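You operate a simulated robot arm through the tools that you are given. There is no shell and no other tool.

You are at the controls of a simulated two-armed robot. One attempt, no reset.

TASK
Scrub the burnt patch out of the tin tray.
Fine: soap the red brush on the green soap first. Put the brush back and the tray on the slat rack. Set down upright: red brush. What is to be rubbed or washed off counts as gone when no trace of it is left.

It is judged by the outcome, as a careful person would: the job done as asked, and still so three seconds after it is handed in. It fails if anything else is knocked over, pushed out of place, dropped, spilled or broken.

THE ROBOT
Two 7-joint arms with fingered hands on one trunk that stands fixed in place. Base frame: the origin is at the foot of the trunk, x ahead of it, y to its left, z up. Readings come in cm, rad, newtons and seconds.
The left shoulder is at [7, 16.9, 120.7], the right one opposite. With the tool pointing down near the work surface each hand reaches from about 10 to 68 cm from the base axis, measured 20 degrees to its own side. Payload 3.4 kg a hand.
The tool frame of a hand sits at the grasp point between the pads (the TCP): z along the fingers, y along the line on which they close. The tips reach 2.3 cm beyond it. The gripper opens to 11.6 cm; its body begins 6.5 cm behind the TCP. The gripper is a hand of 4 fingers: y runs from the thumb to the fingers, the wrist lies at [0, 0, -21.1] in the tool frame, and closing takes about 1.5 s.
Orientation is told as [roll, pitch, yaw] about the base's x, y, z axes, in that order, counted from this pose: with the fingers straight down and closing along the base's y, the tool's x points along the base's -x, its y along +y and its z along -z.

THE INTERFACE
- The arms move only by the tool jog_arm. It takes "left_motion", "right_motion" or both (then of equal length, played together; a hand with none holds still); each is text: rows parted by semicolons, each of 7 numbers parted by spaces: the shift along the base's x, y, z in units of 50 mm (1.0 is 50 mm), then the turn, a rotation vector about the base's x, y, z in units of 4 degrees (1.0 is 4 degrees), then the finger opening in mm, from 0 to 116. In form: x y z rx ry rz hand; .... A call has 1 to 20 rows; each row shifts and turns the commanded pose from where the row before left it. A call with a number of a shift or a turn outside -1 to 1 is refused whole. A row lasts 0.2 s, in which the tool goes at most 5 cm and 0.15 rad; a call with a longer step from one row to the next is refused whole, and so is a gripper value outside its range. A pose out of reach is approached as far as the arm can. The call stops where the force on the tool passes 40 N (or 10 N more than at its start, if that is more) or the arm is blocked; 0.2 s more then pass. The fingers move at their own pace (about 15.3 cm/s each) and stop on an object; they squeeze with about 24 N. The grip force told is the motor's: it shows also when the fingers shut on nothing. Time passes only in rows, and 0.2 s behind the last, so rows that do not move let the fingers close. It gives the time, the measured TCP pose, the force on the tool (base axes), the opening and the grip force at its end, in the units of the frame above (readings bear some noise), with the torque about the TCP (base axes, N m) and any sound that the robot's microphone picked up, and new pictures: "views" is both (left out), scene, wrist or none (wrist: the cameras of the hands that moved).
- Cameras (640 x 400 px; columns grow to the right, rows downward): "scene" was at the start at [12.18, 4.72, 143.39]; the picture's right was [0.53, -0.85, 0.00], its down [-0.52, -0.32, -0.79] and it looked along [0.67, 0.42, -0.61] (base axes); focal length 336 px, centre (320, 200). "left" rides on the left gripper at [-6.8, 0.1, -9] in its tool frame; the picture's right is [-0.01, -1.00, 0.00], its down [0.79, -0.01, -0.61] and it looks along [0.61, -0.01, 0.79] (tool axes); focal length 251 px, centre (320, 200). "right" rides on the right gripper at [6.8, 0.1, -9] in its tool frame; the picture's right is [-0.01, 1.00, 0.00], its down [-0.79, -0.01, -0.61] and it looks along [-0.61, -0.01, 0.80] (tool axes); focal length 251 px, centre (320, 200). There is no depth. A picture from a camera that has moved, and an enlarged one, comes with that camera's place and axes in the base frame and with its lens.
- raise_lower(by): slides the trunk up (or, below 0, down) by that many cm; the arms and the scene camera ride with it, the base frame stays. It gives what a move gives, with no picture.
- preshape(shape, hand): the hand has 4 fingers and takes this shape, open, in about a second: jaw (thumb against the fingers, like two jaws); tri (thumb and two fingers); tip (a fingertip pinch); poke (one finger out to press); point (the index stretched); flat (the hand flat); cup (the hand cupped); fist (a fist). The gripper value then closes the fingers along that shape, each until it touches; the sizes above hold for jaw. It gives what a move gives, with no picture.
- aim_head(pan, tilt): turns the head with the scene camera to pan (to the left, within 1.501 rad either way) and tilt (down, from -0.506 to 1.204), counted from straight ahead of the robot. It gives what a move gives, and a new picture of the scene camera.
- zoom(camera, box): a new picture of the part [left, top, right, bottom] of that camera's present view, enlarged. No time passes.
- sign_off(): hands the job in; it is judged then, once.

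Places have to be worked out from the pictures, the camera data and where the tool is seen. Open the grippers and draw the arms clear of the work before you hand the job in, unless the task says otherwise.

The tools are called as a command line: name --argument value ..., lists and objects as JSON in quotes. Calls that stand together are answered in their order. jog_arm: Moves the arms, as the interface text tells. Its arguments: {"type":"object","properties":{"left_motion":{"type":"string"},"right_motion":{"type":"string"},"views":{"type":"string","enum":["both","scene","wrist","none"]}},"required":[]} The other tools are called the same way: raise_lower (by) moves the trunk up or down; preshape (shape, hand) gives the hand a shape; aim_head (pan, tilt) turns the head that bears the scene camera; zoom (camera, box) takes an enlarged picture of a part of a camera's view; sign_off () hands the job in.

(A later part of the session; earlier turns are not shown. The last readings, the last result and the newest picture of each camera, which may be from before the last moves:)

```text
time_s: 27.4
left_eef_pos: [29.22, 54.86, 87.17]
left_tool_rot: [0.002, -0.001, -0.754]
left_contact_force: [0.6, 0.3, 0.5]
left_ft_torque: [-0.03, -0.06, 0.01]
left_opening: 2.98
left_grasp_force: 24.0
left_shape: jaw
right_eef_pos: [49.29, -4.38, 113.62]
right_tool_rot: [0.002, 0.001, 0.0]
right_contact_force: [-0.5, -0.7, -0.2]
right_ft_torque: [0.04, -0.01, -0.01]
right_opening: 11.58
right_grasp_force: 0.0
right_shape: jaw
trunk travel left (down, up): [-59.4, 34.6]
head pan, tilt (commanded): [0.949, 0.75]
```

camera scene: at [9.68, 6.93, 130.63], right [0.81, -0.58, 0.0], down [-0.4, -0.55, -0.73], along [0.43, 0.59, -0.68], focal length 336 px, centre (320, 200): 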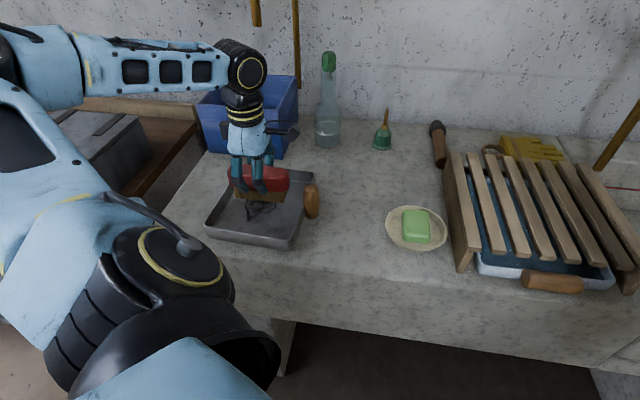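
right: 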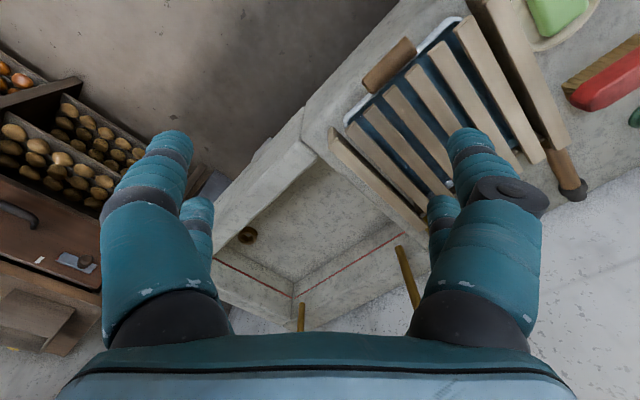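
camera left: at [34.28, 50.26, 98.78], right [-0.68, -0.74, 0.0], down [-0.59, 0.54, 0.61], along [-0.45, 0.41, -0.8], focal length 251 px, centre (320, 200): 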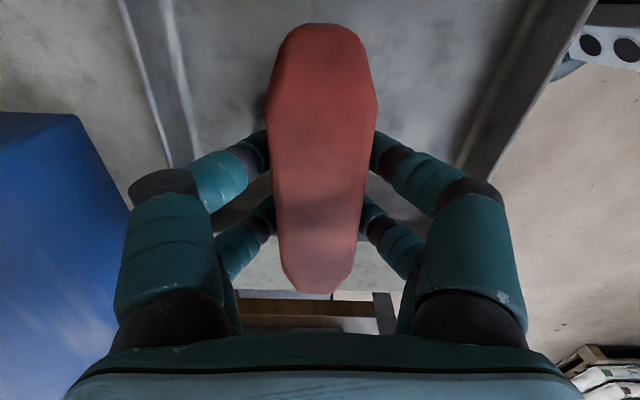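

First light contact is at TCP z≈87.17. I'll press a little more and make a full sweep forward and back along the patch's length, then read the forces.

jog_arm --left_motion "0 0 -0.025 0 0 0 20;0.157 0.14 0 0 0 0 20;0.157 0.14 0 0 0 0 20;0.157 0.14 0 0 0 0 20;0.157 0.14 0 0 0 0 20;-0.157 -0.14 0 0 0 0 20;-0.157 -0.14 0 0 0 0 20;-0.157 -0.14 0 0 0 0 20;-0.157 -0.14 0 0 0 0 20;-0.157 -0.14 0 0 0 0 20;-0.157 -0.14 0 0 0 0 20;-0.157 -0.14 0 0 0 0 20;-0.157 -0.14 0 0 0 0 20" --views "both"

zoom --camera "scene" --box '[190, 120, 340, 260]'

```text
time_s: 30.2
left_eef_pos: [26.13, 52.08, 87.02]
left_tool_rot: [0.002, 0.0, -0.755]
left_contact_force: [3.2, 2.8, 9.6]
left_ft_torque: [0.08, -0.09, 0.01]
left_opening: 2.97
left_grasp_force: 24.2
left_shape: jaw
right_eef_pos: [49.37, -4.38, 113.67]
right_tool_rot: [0.0, 0.0, 0.001]
right_contact_force: [-0.2, -0.5, 0.5]
right_ft_torque: [-0.01, -0.01, 0.0]
right_opening: 11.6
right_grasp_force: 0.1
right_shape: jaw
trunk travel left (down, up): [-59.4, 34.6]
head pan, tilt (commanded): [0.949, 0.75]
camera scene: at [9.63, 6.8, 130.64], right [0.81, -0.58, 0.0], down [-0.4, -0.55, -0.73], along [0.43, 0.59, -0.68], focal length 336 px, centre (320, 200)
camera left: at [31.13, 47.43, 96.17], right [-0.68, -0.74, 0.0], down [-0.59, 0.54, 0.61], along [-0.45, 0.41, -0.79], focal length 251 px, centre (320, 200)
```

scene: 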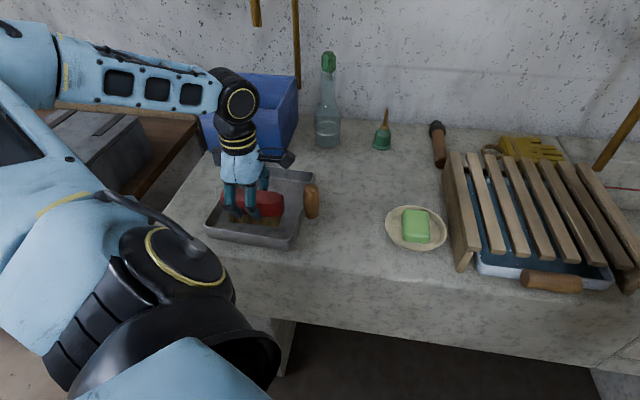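
left: 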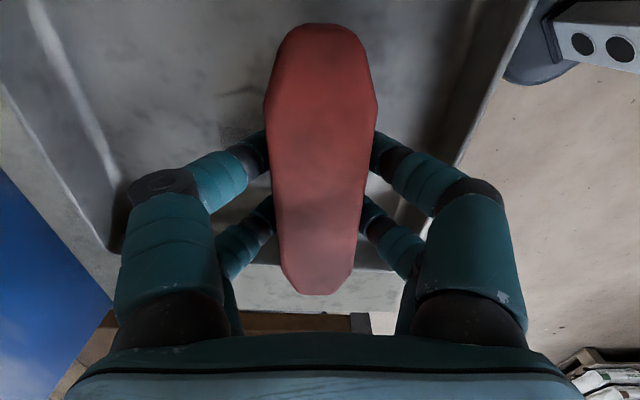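

```text
2.86 times, centred on (265, 190) of scene
camera zoom: at [9.63, 6.8, 130.64], right [0.81, -0.58, 0.0], down [-0.4, -0.55, -0.73], along [0.43, 0.59, -0.68], focal length 960 px, centre (477, 229)
```

zoom: 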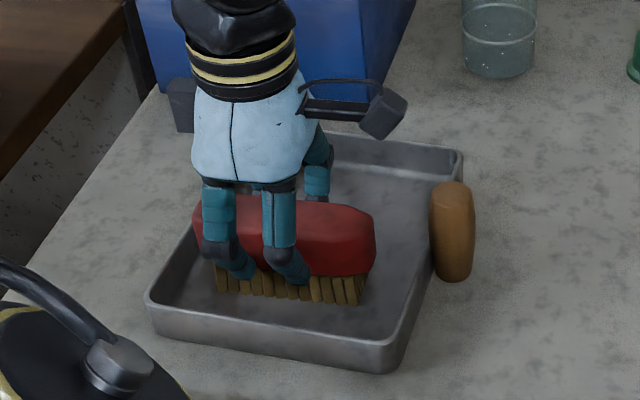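

The tray isn't sliding, the press is about 12 N, and the patch already looks fainter. I'll continue with more full sweeps.

jog_arm --left_motion "0.157 0.14 0 0 0 0 20;0.157 0.14 0 0 0 0 20;0.157 0.14 0 0 0 0 20;0.157 0.14 0 0 0 0 20;0.157 0.14 0 0 0 0 20;0.157 0.14 0 0 0 0 20;0.157 0.14 0 0 0 0 20;0.157 0.14 0 0 0 0 20;-0.157 -0.14 0 0 0 0 20;-0.157 -0.14 0 0 0 0 20;-0.157 -0.14 0 0 0 0 20;-0.157 -0.14 0 0 0 0 20;-0.157 -0.14 0 0 0 0 20;-0.157 -0.14 0 0 0 0 20;-0.157 -0.14 0 0 0 0 20;-0.157 -0.14 0 0 0 0 20;-0.1 -0.09 0 0 0 0 20" --views "none"

jog_arm --left_motion "0.157 0.14 0 0 0 0 20;0.157 0.14 0 0 0 0 20;0.157 0.14 0 0 0 0 20;0.157 0.14 0 0 0 0 20;0.157 0.14 0 0 0 0 20;0.157 0.14 0 0 0 0 20;0.157 0.14 0 0 0 0 20;0.157 0.14 0 0 0 0 20;0.1 0.09 0 0 0 0 20" --views "both"

zoom --camera "scene" --box '[190, 120, 340, 260]'

```text
time_s: 33.8
left_eef_pos: [25.72, 51.65, 87.02]
left_tool_rot: [0.002, 0.001, -0.754]
left_contact_force: [4.2, 4.6, 15.5]
left_ft_torque: [0.07, -0.12, -0.03]
left_opening: 2.98
left_grasp_force: 24.3
left_shape: jaw
right_eef_pos: [49.28, -4.51, 113.67]
right_tool_rot: [0.001, -0.001, 0.001]
right_contact_force: [0.1, 0.2, -0.8]
right_ft_torque: [-0.02, -0.01, -0.01]
right_opening: 11.6
right_grasp_force: 0.0
right_shape: jaw
trunk travel left (down, up): [-59.4, 34.6]
head pan, tilt (commanded): [0.949, 0.75]
```

```text
time_s: 35.8
left_eef_pos: [32.23, 57.58, 87.1]
left_tool_rot: [0.001, 0.001, -0.754]
left_contact_force: [-0.7, -0.3, 2.5]
left_ft_torque: [0.01, 0.01, -0.03]
left_opening: 2.99
left_grasp_force: 23.8
left_shape: jaw
right_eef_pos: [49.14, -4.51, 113.61]
right_tool_rot: [0.001, 0.0, 0.0]
right_contact_force: [-0.5, 0.1, 0.0]
right_ft_torque: [0.0, 0.0, -0.02]
right_opening: 11.59
right_grasp_force: 0.0
right_shape: jaw
trunk travel left (down, up): [-59.4, 34.6]
head pan, tilt (commanded): [0.949, 0.75]
camera scene: at [9.63, 6.85, 130.64], right [0.81, -0.58, 0.0], down [-0.4, -0.55, -0.73], along [0.43, 0.59, -0.68], focal length 336 px, centre (320, 200)
camera left: at [37.36, 52.98, 96.17], right [-0.68, -0.74, 0.0], down [-0.59, 0.54, 0.61], along [-0.45, 0.41, -0.8], focal length 251 px, centre (320, 200)
```

scene: 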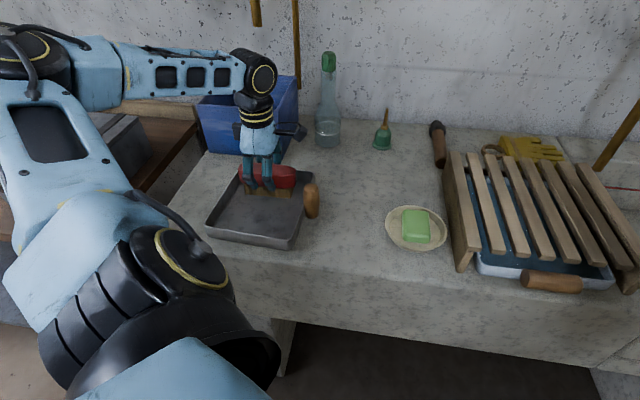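
left: 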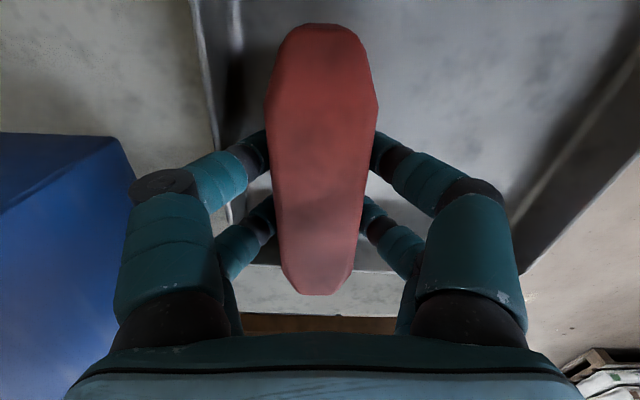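

```text
2.86 times, centred on (265, 190) of scene
camera zoom: at [9.63, 6.85, 130.64], right [0.81, -0.58, 0.0], down [-0.4, -0.55, -0.73], along [0.43, 0.59, -0.68], focal length 960 px, centre (477, 229)
```

zoom: 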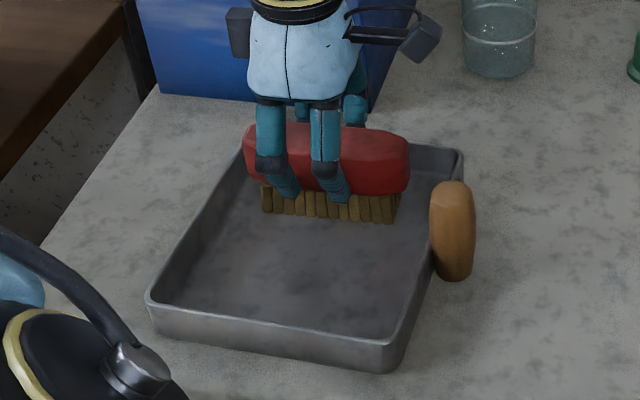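

The front of the tray floor already looks clean. I'll press slightly more at the back end where the force was lower, make more sweeps there and over the full length, then lift to inspect.

jog_arm --left_motion "0.04 0.035 -0.02 0 0 0 20;-0.157 -0.14 0 0 0 0 20;-0.157 -0.14 0 0 0 0 20;0.157 0.14 0 0 0 0 20;0.157 0.14 0 0 0 0 20;-0.157 -0.14 0 0 0 0 20;-0.157 -0.14 0 0 0 0 20;0.157 0.14 0 0 0 0 20;0.157 0.14 0 0 0 0 20;-0.157 -0.14 0 0 0 0 20;-0.157 -0.14 0 0 0 0 20;-0.157 -0.14 0.005 0 0 0 20;-0.157 -0.14 0.005 0 0 0 20;-0.157 -0.14 0.005 0 0 0 20;-0.157 -0.14 0.005 0 0 0 20;-0.157 -0.14 0 0 0 0 20;-0.157 -0.14 0 0 0 0 20;-0.1 -0.09 0 0 0 0 20" --views "none"

jog_arm --left_motion "0.157 0.14 0 0 0 0 20;0.157 0.14 0 0 0 0 20;0.157 0.14 -0.005 0 0 0 20;0.157 0.14 -0.005 0 0 0 20;0.157 0.14 -0.005 0 0 0 20;0.157 0.14 -0.005 0 0 0 20;0.157 0.14 0 0 0 0 20;0.157 0.14 0 0 0 0 20;0.1 0.09 0 0 0 0 20;-0.1 -0.09 0.05 0 0 0 20;-0.15 -0.1 0.4 0 0 0 20;0 0 0.5 0 0 0 20;0.2 0.2 0.6 0 0 0 20;0.6 0.6 0.6 0 0 0 20;0.6 0.6 0.2 0 0 0 20" --views "both"

zoom --camera "scene" --box '[190, 120, 340, 260]'

```text
time_s: 39.6
left_eef_pos: [25.71, 51.67, 86.92]
left_tool_rot: [-0.002, 0.001, -0.754]
left_contact_force: [-0.5, -0.2, -1.1]
left_ft_torque: [0.03, -0.01, -0.04]
left_opening: 3.03
left_grasp_force: 24.0
left_shape: jaw
right_eef_pos: [49.25, -4.47, 113.7]
right_tool_rot: [0.0, 0.0, 0.001]
right_contact_force: [-0.2, 0.0, -0.3]
right_ft_torque: [0.0, 0.01, 0.0]
right_opening: 11.61
right_grasp_force: 0.0
right_shape: jaw
trunk travel left (down, up): [-59.4, 34.6]
head pan, tilt (commanded): [0.949, 0.75]
```

```text
refused: row 14 steps farther than a row can; nothing moved
```

```text
2.86 times, centred on (265, 190) of scene
camera zoom: at [9.66, 6.92, 130.62], right [0.81, -0.58, 0.0], down [-0.4, -0.55, -0.73], along [0.43, 0.59, -0.68], focal length 960 px, centre (477, 229)
```

zoom: 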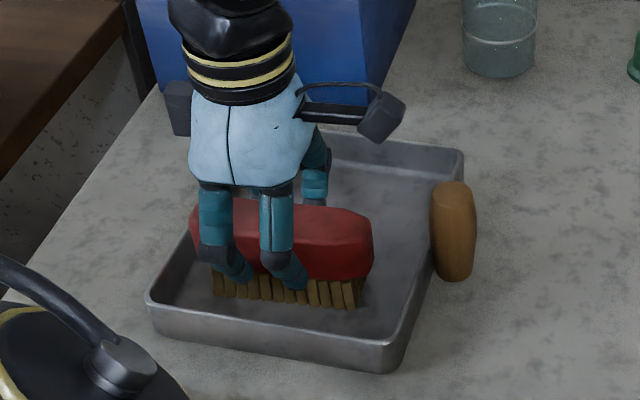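

The last call was refused because row 14 was too long. The brush is still at the front of the tray and the floor looks clean so far, so I'll lift it clear and inspect the whole floor.

jog_arm --left_motion "0 0 0.1 0 0 0 20;0 0 0.4 0 0 0 20;0 0 0.6 0 0 0 20;0.2 0.2 0.6 0 0 0 20;0.4 0.4 0.4 0 0 0 20;0.4 0.4 0.2 0 0 0 20;0.4 0.4 0.2 0 0 0 20;0.4 0.4 0.2 0 0 0 20" --views "both"

zoom --camera "scene" --box '[190, 120, 340, 260]'

```text
time_s: 41.4
left_eef_pos: [34.97, 61.12, 100.28]
left_tool_rot: [-0.003, 0.0, -0.752]
left_contact_force: [0.5, 0.0, -2.0]
left_ft_torque: [0.01, 0.05, -0.01]
left_opening: 2.98
left_grasp_force: 24.4
left_shape: jaw
right_eef_pos: [49.41, -4.33, 113.66]
right_tool_rot: [-0.001, 0.002, 0.002]
right_contact_force: [0.1, -0.1, 0.3]
right_ft_torque: [0.0, 0.0, -0.01]
right_opening: 11.61
right_grasp_force: 0.1
right_shape: jaw
trunk travel left (down, up): [-59.4, 34.6]
head pan, tilt (commanded): [0.949, 0.75]
camera scene: at [9.83, 7.03, 130.61], right [0.81, -0.58, 0.0], down [-0.4, -0.56, -0.73], along [0.42, 0.59, -0.68], focal length 336 px, centre (320, 200)
camera left: at [40.04, 56.45, 109.41], right [-0.68, -0.74, 0.0], down [-0.58, 0.54, 0.61], along [-0.45, 0.41, -0.79], focal length 251 px, centre (320, 200)
```

scene: 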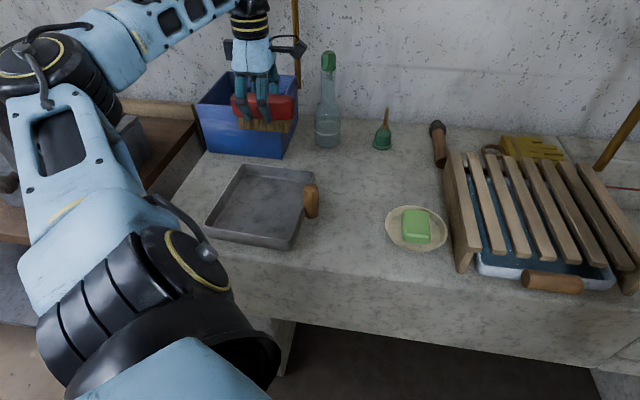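
left: 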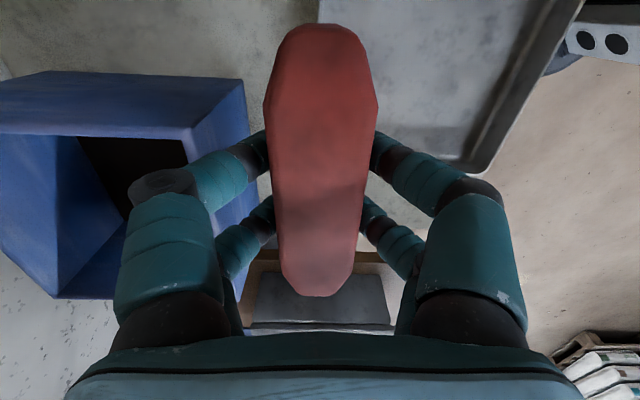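

```text
2.86 times, centred on (265, 190) of scene
camera zoom: at [9.83, 7.03, 130.61], right [0.81, -0.58, 0.0], down [-0.4, -0.56, -0.73], along [0.42, 0.59, -0.68], focal length 960 px, centre (477, 229)
```

zoom: 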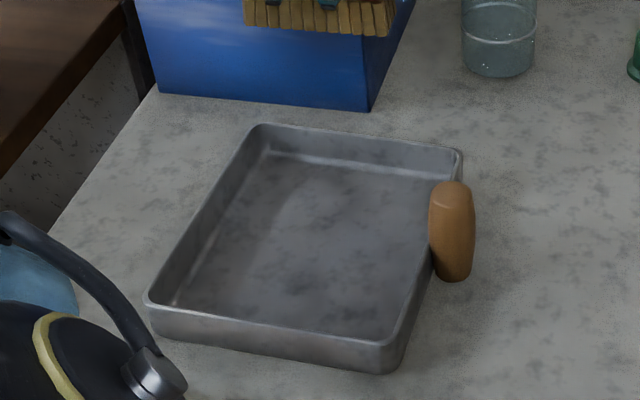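

The patch appears gone and only the tin's own mottling shows. I'll look more closely for leftover traces.

zoom --camera "scene" --box '[210, 165, 310, 245]'

zoom --camera "scene" --box '[230, 175, 285, 220]'

```text
5.00 times, centred on (260, 205) of scene
camera zoom: at [9.83, 7.03, 130.61], right [0.81, -0.58, 0.0], down [-0.4, -0.56, -0.73], along [0.42, 0.59, -0.68], focal length 1680 px, centre (620, 175)
```

zoom: 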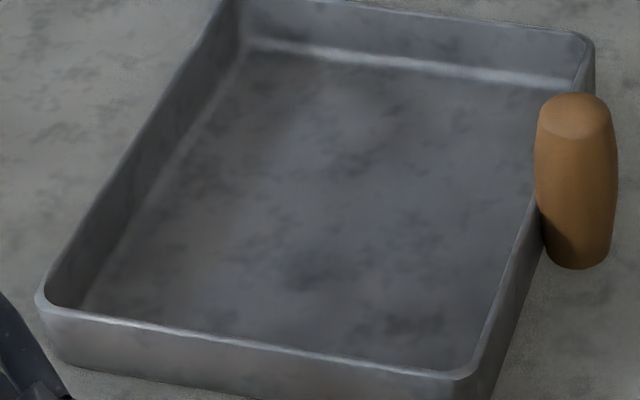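

```text
8.89 times, centred on (258, 198) of scene
camera zoom: at [9.83, 7.03, 130.61], right [0.81, -0.58, 0.0], down [-0.4, -0.56, -0.73], along [0.42, 0.59, -0.68], focal length 2987 px, centre (876, 222)
```

zoom: 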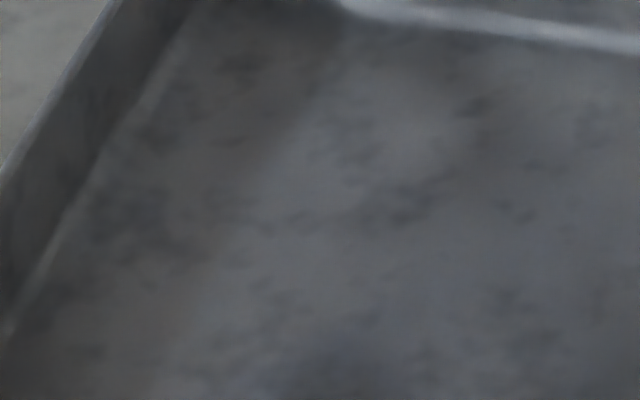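

I'll also check from the left camera's steeper angle, where the patch area should appear just right of the brush near pixel (402, 91).

zoom --camera "left" --box '[370, 0, 530, 180]'

```text
2.22 times, centred on (450, 90) of left
camera zoom: at [40.04, 56.45, 109.41], right [-0.68, -0.74, 0.0], down [-0.58, 0.54, 0.61], along [-0.45, 0.41, -0.79], focal length 559 px, centre (31, 444)
```

zoom: 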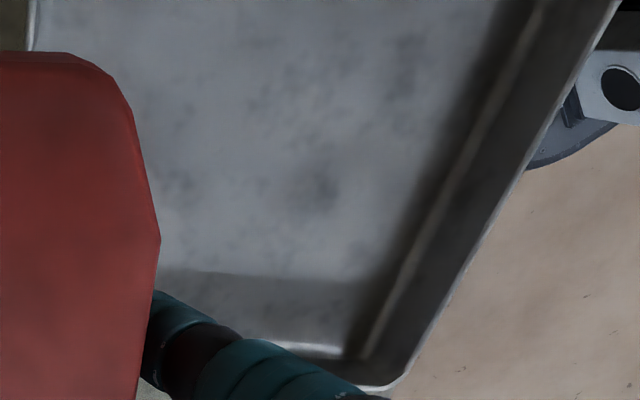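

The floor looks like plain mottled tin, with one faint smudge near [26.5, 51.1] that may be texture. To be sure, I'll do another round of sweeps that covers a slightly larger area.

jog_arm --left_motion "-0.13 -0.17 -0.4 0 0 0 20;-0.13 -0.17 -0.5 0 0 0 20;-0.13 -0.17 -0.5 0 0 0 20;-0.13 -0.17 -0.5 0 0 0 20;0 0 -0.4 0 0 0 20;0 0 -0.15 0 0 0 20;0 0 -0.08 0 0 0 20" --views "none"

jog_arm --left_motion "0 0 -0.04 0 0 0 20;0 0 -0.03 0 0 0 20" --views "none"

```text
time_s: 43.0
left_eef_pos: [32.25, 57.73, 87.72]
left_tool_rot: [0.0, 0.001, -0.754]
left_contact_force: [0.3, 0.3, -2.0]
left_ft_torque: [0.01, 0.02, 0.01]
left_opening: 3.01
left_grasp_force: 24.0
left_shape: jaw
right_eef_pos: [49.34, -4.36, 113.67]
right_tool_rot: [0.002, 0.0, 0.0]
right_contact_force: [0.7, 0.4, -0.8]
right_ft_torque: [0.0, 0.0, 0.0]
right_opening: 11.59
right_grasp_force: 0.1
right_shape: jaw
trunk travel left (down, up): [-59.4, 34.6]
head pan, tilt (commanded): [0.949, 0.75]
```

```text
time_s: 43.6
left_eef_pos: [32.34, 57.55, 87.38]
left_tool_rot: [0.001, 0.002, -0.754]
left_contact_force: [0.1, 0.0, -1.9]
left_ft_torque: [-0.02, -0.02, -0.01]
left_opening: 2.99
left_grasp_force: 24.3
left_shape: jaw
right_eef_pos: [49.27, -4.35, 113.7]
right_tool_rot: [-0.002, 0.001, 0.0]
right_contact_force: [-0.2, 0.1, -0.4]
right_ft_torque: [0.01, -0.01, 0.01]
right_opening: 11.61
right_grasp_force: 0.0
right_shape: jaw
trunk travel left (down, up): [-59.4, 34.6]
head pan, tilt (commanded): [0.949, 0.75]
```

jog_arm --left_motion "0 0 -0.05 0 0 0 20;0 0 -0.03 0 0 0 20" --views "none"

jog_arm --left_motion "0 0 -0.03 0 0 0 20;0 0 0 0 0 0 20" --views "none"

```text
time_s: 44.2
left_eef_pos: [32.36, 57.46, 86.97]
left_tool_rot: [-0.001, 0.002, -0.754]
left_contact_force: [0.4, 0.2, -0.3]
left_ft_torque: [0.01, -0.02, 0.02]
left_opening: 2.97
left_grasp_force: 24.3
left_shape: jaw
right_eef_pos: [49.35, -4.42, 113.57]
right_tool_rot: [-0.001, 0.0, -0.001]
right_contact_force: [-1.6, -0.1, -0.1]
right_ft_torque: [0.0, 0.0, 0.0]
right_opening: 11.59
right_grasp_force: 0.0
right_shape: jaw
trunk travel left (down, up): [-59.4, 34.6]
head pan, tilt (commanded): [0.949, 0.75]
```

```text
time_s: 44.8
left_eef_pos: [32.37, 57.44, 87.03]
left_tool_rot: [0.003, -0.001, -0.755]
left_contact_force: [0.1, 0.8, 5.8]
left_ft_torque: [-0.02, 0.03, 0.0]
left_opening: 2.99
left_grasp_force: 24.5
left_shape: jaw
right_eef_pos: [49.22, -4.52, 113.67]
right_tool_rot: [0.0, 0.0, 0.001]
right_contact_force: [0.2, 0.0, -0.5]
right_ft_torque: [-0.01, 0.03, -0.04]
right_opening: 11.6
right_grasp_force: 0.0
right_shape: jaw
trunk travel left (down, up): [-59.4, 34.6]
head pan, tilt (commanded): [0.949, 0.75]
```

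Contact is at about z=87.0 with roughly 8 N. I'll press slightly more and sweep the length several times, with a small sideways shift between sweeps.

jog_arm --left_motion "0 0 -0.015 0 0 0 20;-0.157 -0.14 0 0 0 0 20;-0.157 -0.14 0 0 0 0 20;-0.157 -0.14 0 0 0 0 20;-0.157 -0.14 0 0 0 0 20;-0.157 -0.14 0 0 0 0 20;-0.157 -0.14 0 0 0 0 20;-0.157 -0.14 0 0 0 0 20;-0.157 -0.14 0 0 0 0 20;-0.157 -0.14 0 0 0 0 20;0.09 -0.1 0 0 0 0 20;0.09 -0.1 0 0 0 0 20;0.157 0.14 0 0 0 0 20;0.157 0.14 0 0 0 0 20;0.157 0.14 0 0 0 0 20;0.157 0.14 0 0 0 0 20" --views "none"

jog_arm --left_motion "0.157 0.14 0 0 0 0 20;0.157 0.14 0 0 0 0 20;0.157 0.14 0 0 0 0 20;0.157 0.14 0 0 0 0 20;0.157 0.14 0 0 0 0 20;-0.09 0.1 -0.01 0 0 0 20;-0.09 0.1 0 0 0 0 20;-0.157 -0.14 0 0 0 0 20;-0.157 -0.14 0 0 0 0 20;-0.157 -0.14 0 0 0 0 20;-0.157 -0.14 0 0 0 0 20;-0.157 -0.14 0 0 0 0 20;-0.157 -0.14 0 0 0 0 20;-0.157 -0.14 0 0 0 0 20;-0.157 -0.14 0 0 0 0 20;-0.157 -0.14 0 0 0 0 20" --views "none"

jog_arm --left_motion "0.157 0.14 0 0 0 0 20;0.157 0.14 0 0 0 0 20;0.157 0.14 0 0 0 0 20;0.157 0.14 0 0 0 0 20;0.157 0.14 0 0 0 0 20;0.157 0.14 0 0 0 0 20;0.157 0.14 0 0 0 0 20;0.157 0.14 0 0 0 0 20" --views "both"

```text
time_s: 48.2
left_eef_pos: [29.29, 52.7, 86.96]
left_tool_rot: [0.003, 0.0, -0.755]
left_contact_force: [-3.4, -3.6, 9.0]
left_ft_torque: [-0.09, 0.04, 0.01]
left_opening: 3.03
left_grasp_force: 24.0
left_shape: jaw
right_eef_pos: [49.12, -4.67, 113.69]
right_tool_rot: [0.002, -0.001, 0.0]
right_contact_force: [-0.2, 0.8, 0.4]
right_ft_torque: [-0.01, -0.01, -0.01]
right_opening: 11.59
right_grasp_force: 0.0
right_shape: jaw
trunk travel left (down, up): [-59.4, 34.6]
head pan, tilt (commanded): [0.949, 0.75]
```

```text
time_s: 51.6
left_eef_pos: [25.23, 51.05, 86.91]
left_tool_rot: [0.001, -0.001, -0.752]
left_contact_force: [4.7, 4.6, 19.0]
left_ft_torque: [0.13, -0.1, 0.0]
left_opening: 3.0
left_grasp_force: 24.3
left_shape: jaw
right_eef_pos: [49.18, -4.59, 113.72]
right_tool_rot: [0.003, 0.001, 0.0]
right_contact_force: [0.4, -1.0, -0.6]
right_ft_torque: [-0.02, -0.03, -0.01]
right_opening: 11.6
right_grasp_force: 0.1
right_shape: jaw
trunk travel left (down, up): [-59.4, 34.6]
head pan, tilt (commanded): [0.949, 0.75]
```

```text
time_s: 53.4
left_eef_pos: [31.34, 56.72, 86.95]
left_tool_rot: [0.002, -0.001, -0.752]
left_contact_force: [-1.1, -2.5, 5.0]
left_ft_torque: [-0.07, 0.06, 0.01]
left_opening: 3.04
left_grasp_force: 24.5
left_shape: jaw
right_eef_pos: [49.1, -4.45, 113.68]
right_tool_rot: [0.003, 0.001, -0.001]
right_contact_force: [0.0, -0.6, 0.0]
right_ft_torque: [0.01, 0.03, 0.01]
right_opening: 11.58
right_grasp_force: 0.0
right_shape: jaw
trunk travel left (down, up): [-59.4, 34.6]
head pan, tilt (commanded): [0.949, 0.75]
camera scene: at [9.58, 6.75, 130.65], right [0.81, -0.58, 0.0], down [-0.4, -0.55, -0.73], along [0.43, 0.6, -0.68], focal length 336 px, centre (320, 200)
camera left: at [36.37, 52.12, 96.03], right [-0.68, -0.74, 0.0], down [-0.59, 0.54, 0.61], along [-0.45, 0.41, -0.8], focal length 251 px, centre (320, 200)
```

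scene: 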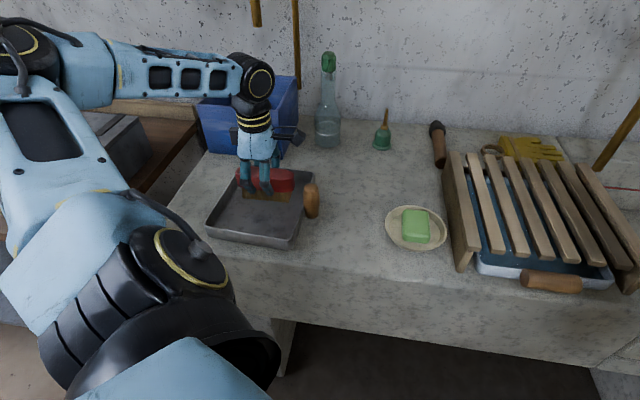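
left: 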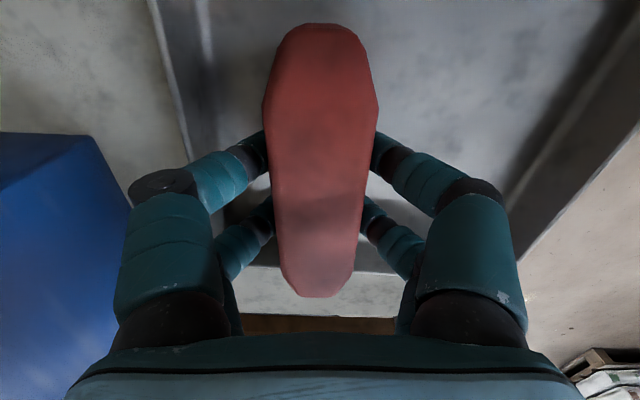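

I'll lift the brush straight out of the tray, move a little way towards its home, and look at the floor again.

jog_arm --left_motion "0 0 0.1 0 0 0 20;0 0 0.4 0 0 0 20;0 0 0.6 0 0 0 20;0 0 0.6 0 0 0 20;0.35 -0.1 0.5 0 0 0 20;0.5 -0.25 0 0 0 0 20;0.5 -0.25 0 0 0 0 20;0.5 -0.25 0 0 0 0 20;0.5 -0.25 0 0 0 0 20" --views "both"

zoom --camera "scene" --box '[195, 150, 325, 255]'

```text
time_s: 55.4
left_eef_pos: [43.23, 51.01, 98.02]
left_tool_rot: [0.0, 0.003, -0.753]
left_contact_force: [-0.3, 0.0, -2.5]
left_ft_torque: [0.02, 0.02, 0.04]
left_opening: 3.03
left_grasp_force: 24.3
left_shape: jaw
right_eef_pos: [49.31, -4.51, 113.6]
right_tool_rot: [0.0, 0.002, -0.001]
right_contact_force: [-0.5, -0.5, -0.1]
right_ft_torque: [0.01, 0.02, 0.0]
right_opening: 11.58
right_grasp_force: 0.1
right_shape: jaw
trunk travel left (down, up): [-59.4, 34.6]
head pan, tilt (commanded): [0.949, 0.75]
camera scene: at [9.77, 6.81, 130.63], right [0.81, -0.58, 0.0], down [-0.4, -0.55, -0.73], along [0.43, 0.59, -0.68], focal length 336 px, centre (320, 200)
camera left: at [48.35, 46.45, 107.05], right [-0.68, -0.74, 0.0], down [-0.58, 0.54, 0.61], along [-0.45, 0.41, -0.79], focal length 251 px, centre (320, 200)
```

scene: 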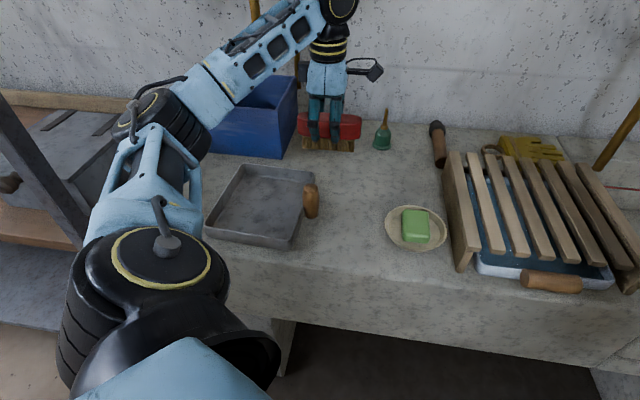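
left: 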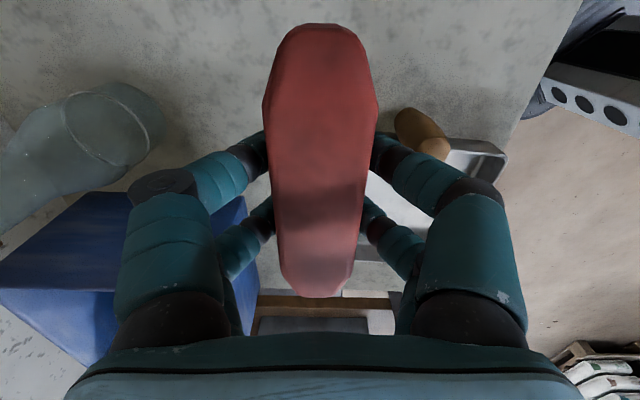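

```text
3.81 times, centred on (260, 202) of scene
camera zoom: at [9.77, 6.81, 130.63], right [0.81, -0.58, 0.0], down [-0.4, -0.55, -0.73], along [0.43, 0.59, -0.68], focal length 1280 px, centre (549, 190)
```

zoom: 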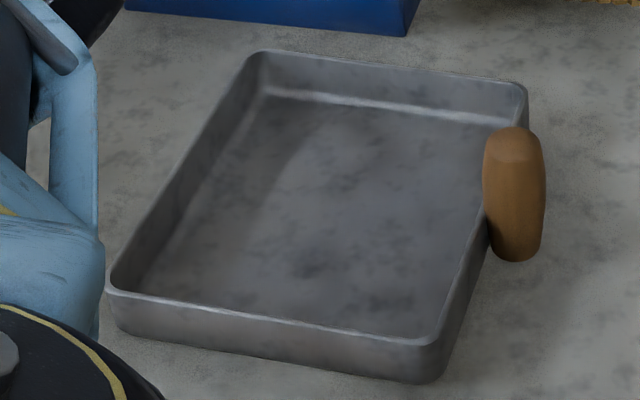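

The same mottling shows before and after the extra sweeps, so the patch is gone and the rest is the tin's own texture. Now I'll carry the brush back above its original spot at [57.5, 44.1].

jog_arm --left_motion "0.5 -0.24 0 0 0 0 20;0.5 -0.24 0 0 0 0 20;0.5 -0.24 0 0 0 0 20;0.5 -0.24 0 0 0 0 20;0.5 -0.24 -0.1 0 0 0 20;0.36 -0.18 -0.2 0 0 0 20;0 0 -0.5 0 0 0 20;0 0 -0.5 0 0 0 20" --views "both"

aim_head --pan 0.557 --tilt 0.661

```text
time_s: 57.2
left_eef_pos: [57.49, 44.49, 91.18]
left_tool_rot: [0.0, 0.0, -0.754]
left_contact_force: [0.4, -0.1, -2.2]
left_ft_torque: [-0.01, 0.01, 0.0]
left_opening: 2.99
left_grasp_force: 24.3
left_shape: jaw
right_eef_pos: [49.35, -4.47, 113.75]
right_tool_rot: [-0.002, 0.001, 0.0]
right_contact_force: [0.4, -0.9, -0.1]
right_ft_torque: [-0.01, 0.01, -0.03]
right_opening: 11.58
right_grasp_force: 0.1
right_shape: jaw
trunk travel left (down, up): [-59.4, 34.6]
head pan, tilt (commanded): [0.949, 0.75]
camera scene: at [9.75, 6.94, 130.63], right [0.81, -0.58, 0.0], down [-0.4, -0.55, -0.73], along [0.43, 0.59, -0.68], focal length 336 px, centre (320, 200)
camera left: at [62.57, 39.81, 100.35], right [-0.68, -0.74, 0.0], down [-0.58, 0.54, 0.61], along [-0.45, 0.41, -0.79], focal length 251 px, centre (320, 200)
```

scene: 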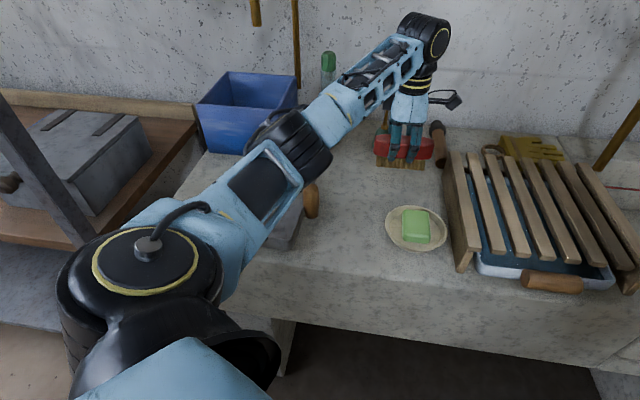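
left: 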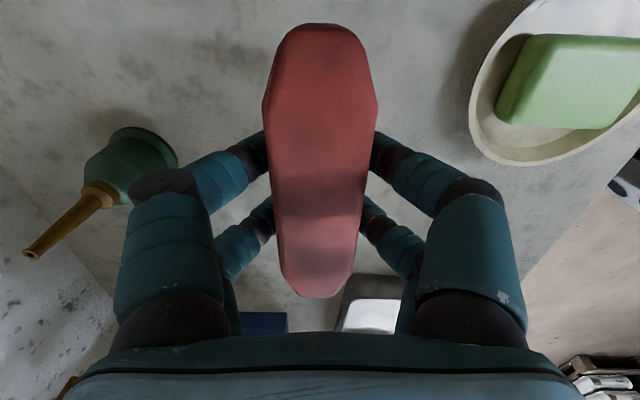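

```text
time_s: 58.0
left_eef_pos: [57.49, 44.36, 91.28]
left_tool_rot: [0.0, -0.001, -0.754]
left_contact_force: [-0.1, 0.4, -1.4]
left_ft_torque: [0.01, -0.01, -0.04]
left_opening: 3.03
left_grasp_force: 24.1
left_shape: jaw
right_eef_pos: [49.39, -4.24, 113.69]
right_tool_rot: [0.0, 0.0, 0.001]
right_contact_force: [0.2, 0.5, 0.8]
right_ft_torque: [0.04, -0.02, -0.02]
right_opening: 11.6
right_grasp_force: 0.0
right_shape: jaw
trunk travel left (down, up): [-59.4, 34.6]
head pan, tilt (commanded): [0.557, 0.661]
camera scene: at [12.2, 4.76, 131.38], right [0.53, -0.85, 0.0], down [-0.52, -0.33, -0.79], along [0.67, 0.42, -0.61], focal length 336 px, centre (320, 200)
```

scene: 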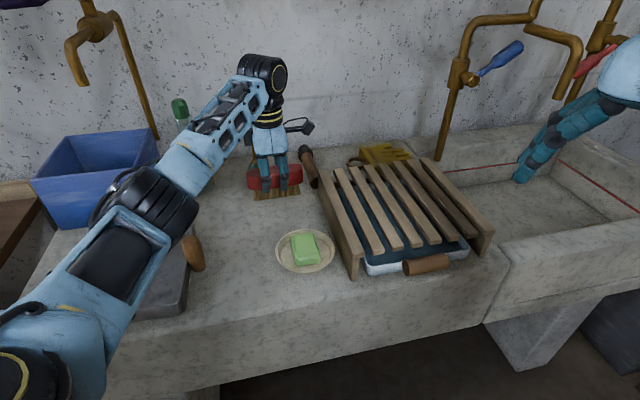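

The brush is above its home spot. I'll trim y by -0.3 cm and lower it, slowing near the height where it stood before.

jog_arm --left_motion "0 -0.03 -0.2 0 0 0 20;0 -0.03 -0.2 0 0 0 20;0 0 -0.2 0 0 0 20;0 0 -0.12 0 0 0 20" --views "none"

jog_arm --left_motion "0 0 -0.06 0 0 0 20;0 0 -0.04 0 0 0 20" --views "none"

```text
time_s: 59.0
left_eef_pos: [57.52, 44.09, 87.61]
left_tool_rot: [0.0, 0.0, -0.755]
left_contact_force: [0.4, -0.8, -2.5]
left_ft_torque: [0.05, 0.02, -0.03]
left_opening: 3.02
left_grasp_force: 24.2
left_shape: jaw
right_eef_pos: [49.34, -4.38, 113.62]
right_tool_rot: [0.002, 0.001, 0.0]
right_contact_force: [-1.0, 0.0, 0.4]
right_ft_torque: [0.0, 0.01, -0.01]
right_opening: 11.6
right_grasp_force: 0.1
right_shape: jaw
trunk travel left (down, up): [-59.4, 34.6]
head pan, tilt (commanded): [0.557, 0.661]
```

```text
time_s: 59.6
left_eef_pos: [57.53, 44.04, 87.09]
left_tool_rot: [0.0, 0.001, -0.754]
left_contact_force: [-0.2, -0.2, -1.6]
left_ft_torque: [-0.03, 0.04, 0.0]
left_opening: 2.99
left_grasp_force: 23.4
left_shape: jaw
right_eef_pos: [49.48, -4.31, 113.63]
right_tool_rot: [-0.001, 0.0, -0.001]
right_contact_force: [0.7, 0.3, -0.6]
right_ft_torque: [0.01, 0.01, -0.02]
right_opening: 11.59
right_grasp_force: 0.0
right_shape: jaw
trunk travel left (down, up): [-59.4, 34.6]
head pan, tilt (commanded): [0.557, 0.661]
```

The hand is at 87.1 with no contact yet. I'll continue in 1–1.5 mm steps until the bristles touch.

jog_arm --left_motion "0 0 -0.04 0 0 0 20;0 0 -0.04 0 0 0 20;0 0 -0.02 0 0 0 20" --views "none"

jog_arm --left_motion "0 0 -0.02 0 0 0 20;0 0 -0.01 0 0 0 20" --views "scene"

```text
time_s: 60.4
left_eef_pos: [57.39, 44.09, 86.53]
left_tool_rot: [0.0, 0.0, -0.753]
left_contact_force: [0.6, 0.8, -3.1]
left_ft_torque: [-0.05, -0.02, 0.01]
left_opening: 3.0
left_grasp_force: 24.2
left_shape: jaw
right_eef_pos: [49.2, -4.39, 113.62]
right_tool_rot: [0.0, 0.001, 0.0]
right_contact_force: [0.8, 0.7, -0.2]
right_ft_torque: [0.01, -0.01, 0.03]
right_opening: 11.57
right_grasp_force: 0.0
right_shape: jaw
trunk travel left (down, up): [-59.4, 34.6]
head pan, tilt (commanded): [0.557, 0.661]
```

```text
time_s: 61.0
left_eef_pos: [57.4, 44.07, 86.59]
left_tool_rot: [0.0, 0.001, -0.752]
left_contact_force: [-0.4, 0.2, -0.2]
left_ft_torque: [-0.01, -0.01, -0.02]
left_opening: 2.99
left_grasp_force: 24.8
left_shape: jaw
right_eef_pos: [49.33, -4.28, 113.73]
right_tool_rot: [-0.001, 0.002, -0.001]
right_contact_force: [0.9, -0.8, -0.4]
right_ft_torque: [0.01, 0.01, -0.01]
right_opening: 11.55
right_grasp_force: 0.0
right_shape: jaw
trunk travel left (down, up): [-59.4, 34.6]
head pan, tilt (commanded): [0.557, 0.661]
camera scene: at [12.2, 4.73, 131.39], right [0.53, -0.85, 0.0], down [-0.52, -0.32, -0.79], along [0.67, 0.42, -0.61], focal length 336 px, centre (320, 200)
```

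scene: 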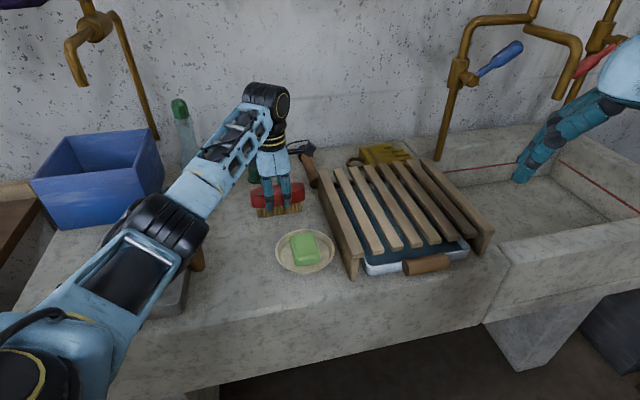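

The force reading shows the bristles now bear on the counter. I'll seat the brush a hair more, open the fingers and rise straight up.

jog_arm --left_motion "0 0 -0.012 0 0 0 20;0 0 0 0 0 0 45;0 0 0 0 0 0 60;0 0 0 0 0 0 80;0 0 0 0 0 0 80;0 0 0 0 0 0 80;0 0 0.2 0 0 0 80;0 0 0.4 0 0 0 80;0 0 0.5 0 0 0 80;0 0 0.5 0 0 0 80" --views "both"

zoom --camera "scene" --box '[220, 130, 350, 280]'

```text
time_s: 63.2
left_eef_pos: [57.5, 44.13, 94.5]
left_tool_rot: [-0.001, 0.0, -0.754]
left_contact_force: [-0.3, -0.4, 0.5]
left_ft_torque: [0.0, -0.02, 0.03]
left_opening: 7.94
left_grasp_force: 0.1
left_shape: jaw
right_eef_pos: [49.3, -4.37, 113.77]
right_tool_rot: [-0.001, 0.0, -0.001]
right_contact_force: [0.5, 0.5, 0.4]
right_ft_torque: [0.01, -0.01, -0.01]
right_opening: 11.57
right_grasp_force: 0.1
right_shape: jaw
trunk travel left (down, up): [-59.4, 34.6]
head pan, tilt (commanded): [0.557, 0.661]
camera scene: at [12.12, 4.71, 131.39], right [0.53, -0.85, 0.0], down [-0.52, -0.32, -0.79], along [0.67, 0.42, -0.61], focal length 336 px, centre (320, 200)
camera left: at [62.54, 39.46, 103.66], right [-0.68, -0.74, 0.0], down [-0.58, 0.54, 0.61], along [-0.45, 0.41, -0.79], focal length 251 px, centre (320, 200)
```

scene: 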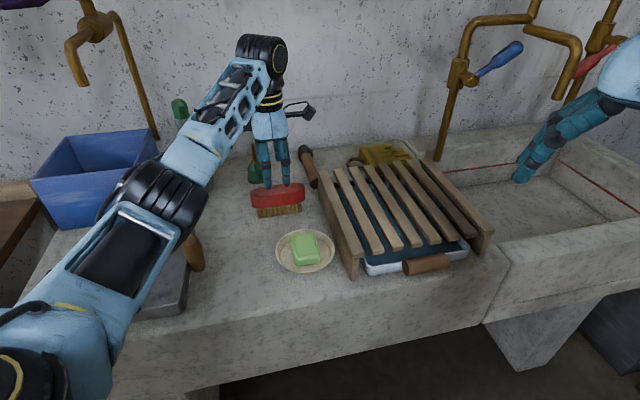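
left: 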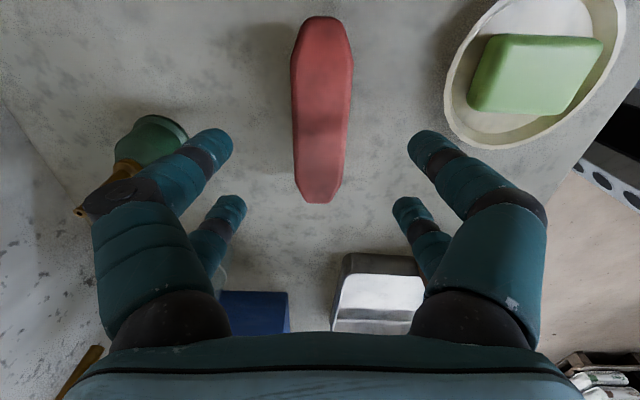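

```text
2.67 times, centred on (285, 205) of scene
camera zoom: at [12.12, 4.71, 131.39], right [0.53, -0.85, 0.0], down [-0.52, -0.32, -0.79], along [0.67, 0.42, -0.61], focal length 896 px, centre (413, 187)
```

zoom: 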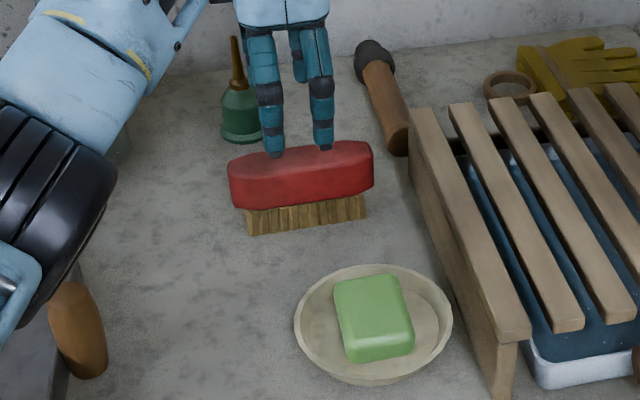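

The brush stands upright in its old place and the soap is undisturbed. Next I'll raise the left hand, move it over the tray's wooden peg near [36, 46], and turn it to close across the tray wall. The right arm will draw back out of the way.

jog_arm --left_motion "0 0 0.5 0 0 0 80;0 0 0.5 0 0 0.5 80;-0.25 0.02 0.2 0 0 1 80;-0.25 0.02 0 0 0 1 80;-0.25 0.02 0 0 0 1 80;-0.25 0.02 0 0 0 1 80;-0.25 0.02 0 0 0 1 80;-0.25 0.02 0 0 0 1 80;-0.25 0.02 0 0 0 1 80;-0.25 0.02 0 0 0 1 80;-0.25 0.02 0 0 0 1 80;-0.25 0.02 0 0 0 1 80" --right_motion "0 0 0 0 0 0 116;-0.2 -0.4 0 0 0 0 116;-0.2 -0.4 0 0 0 0 116;-0.2 -0.4 0 0 0 0 116;-0.2 -0.4 0 0 0 0 116;-0.2 -0.4 0 0 0 0 116;-0.2 -0.4 0 0 0 0 116;-0.2 -0.4 0 0 0 0 116;-0.2 -0.4 0 0 0 0 116;-0.2 -0.4 0 0 0 0 116;-0.2 -0.4 0 0 0 0 116;-0.2 -0.4 0 0 0 0 116" --views "scene"

jog_arm --left_motion "-0.25 0.02 0 0 0 1 80;-0.25 0.02 0 0 0 1 80;-0.25 0.02 0 0 0 1 80;-0.25 0.02 0 0 0 1 80;-0.25 0.02 0 0 0 1 80;-0.25 0.02 0 0 0 1 80;-0.2 0.02 0 0 0 1 80;0 0 0 0 0 1 80;0 0 0 0 0 1 80;0 0 0 0 0 1 80;0 0 0 0 0 0.7 80" --views "both"

```text
time_s: 65.8
left_eef_pos: [44.89, 45.05, 100.48]
left_tool_rot: [0.002, -0.002, -0.02]
left_contact_force: [1.0, -0.7, 0.0]
left_ft_torque: [-0.02, 0.02, -0.01]
left_opening: 7.98
left_grasp_force: 0.1
left_shape: jaw
right_eef_pos: [38.19, -26.45, 113.67]
right_tool_rot: [0.001, -0.001, 0.0]
right_contact_force: [0.3, 0.8, 0.0]
right_ft_torque: [0.01, -0.04, -0.03]
right_opening: 11.6
right_grasp_force: 0.0
right_shape: jaw
trunk travel left (down, up): [-59.4, 34.6]
head pan, tilt (commanded): [0.557, 0.661]
camera scene: at [12.04, 4.65, 131.4], right [0.53, -0.85, 0.0], down [-0.52, -0.32, -0.79], along [0.67, 0.42, -0.61], focal length 336 px, centre (320, 200)
```

scene: 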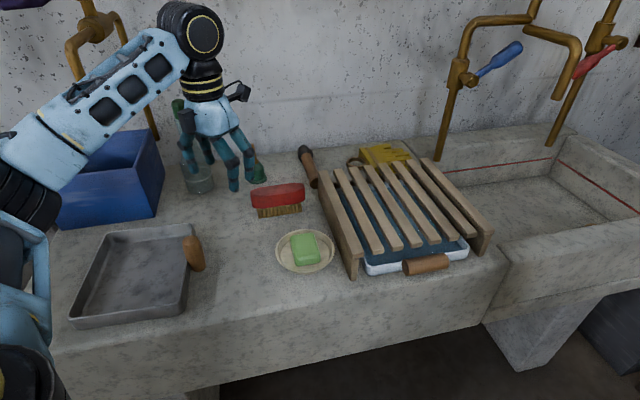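

```text
time_s: 68.2
left_eef_pos: [36.37, 45.64, 100.56]
left_tool_rot: [0.0, 0.001, 0.727]
left_contact_force: [-1.0, 0.1, -0.1]
left_ft_torque: [0.02, 0.01, -0.01]
left_opening: 7.97
left_grasp_force: 0.1
left_shape: jaw
right_eef_pos: [38.22, -26.29, 113.59]
right_tool_rot: [-0.001, -0.001, 0.001]
right_contact_force: [0.1, 0.3, -0.1]
right_ft_torque: [-0.05, 0.03, -0.03]
right_opening: 11.6
right_grasp_force: 0.1
right_shape: jaw
trunk travel left (down, up): [-59.4, 34.6]
head pan, tilt (commanded): [0.557, 0.661]
camera scene: at [12.18, 4.72, 131.39], right [0.53, -0.85, 0.0], down [-0.52, -0.32, -0.79], along [0.67, 0.42, -0.61], focal length 336 px, centre (320, 200)
camera left: at [41.56, 50.37, 109.57], right [0.67, -0.74, 0.0], down [-0.59, -0.53, 0.61], along [-0.45, -0.41, -0.79], focal length 251 px, centre (320, 200)
```

scene: 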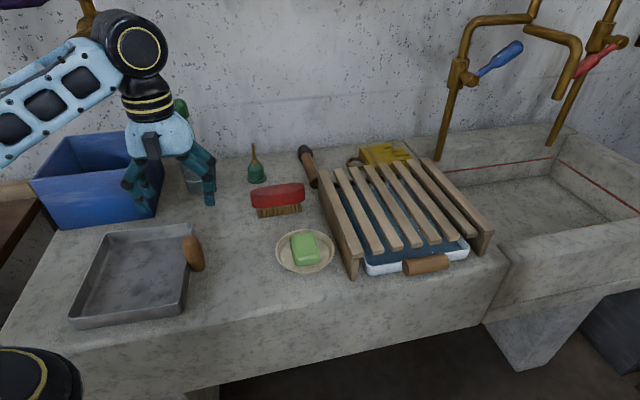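
left: 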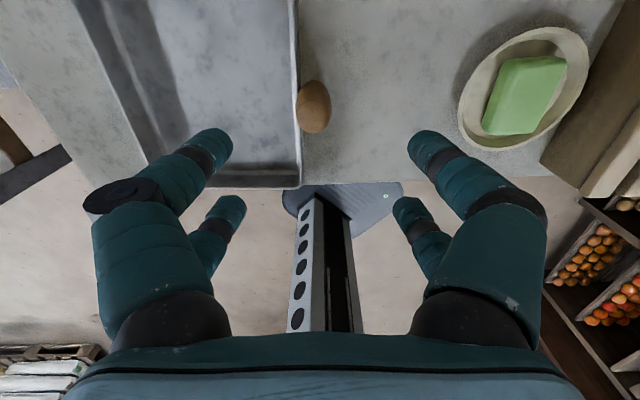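

The hand is turned and hovering above the peg. I'll enlarge the left picture to fix the peg's place and shape.

zoom --camera "left" --box '[240, 40, 400, 200]'

zoom --camera "scene" --box '[60, 200, 230, 340]'

```text
2.50 times, centred on (320, 120) of left
camera zoom: at [41.56, 50.37, 109.57], right [0.67, -0.74, 0.0], down [-0.59, -0.53, 0.61], along [-0.45, -0.41, -0.79], focal length 629 px, centre (320, 400)
```

zoom: 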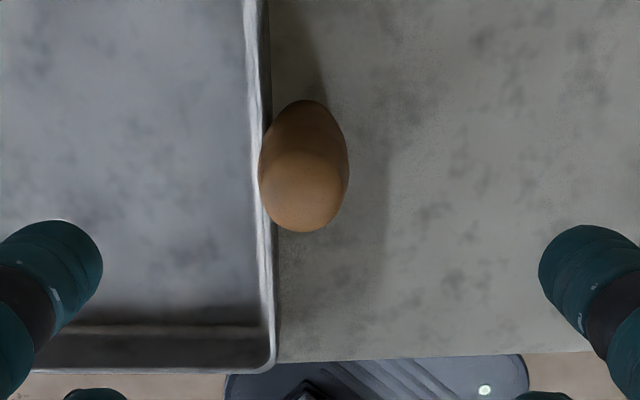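

```text
2.86 times, centred on (145, 270) of scene
camera zoom: at [12.18, 4.72, 131.39], right [0.53, -0.85, 0.0], down [-0.52, -0.32, -0.79], along [0.67, 0.42, -0.61], focal length 960 px, centre (820, 0)
```

zoom: 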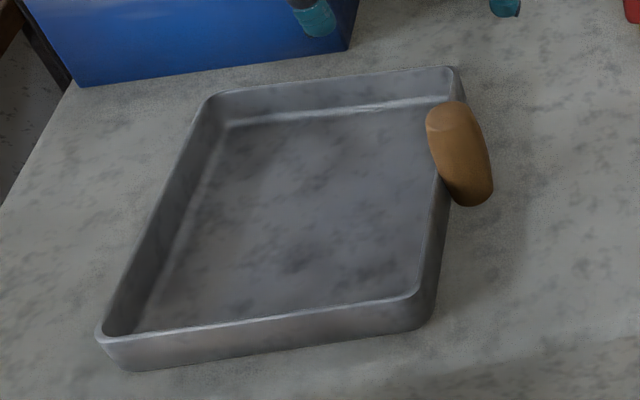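

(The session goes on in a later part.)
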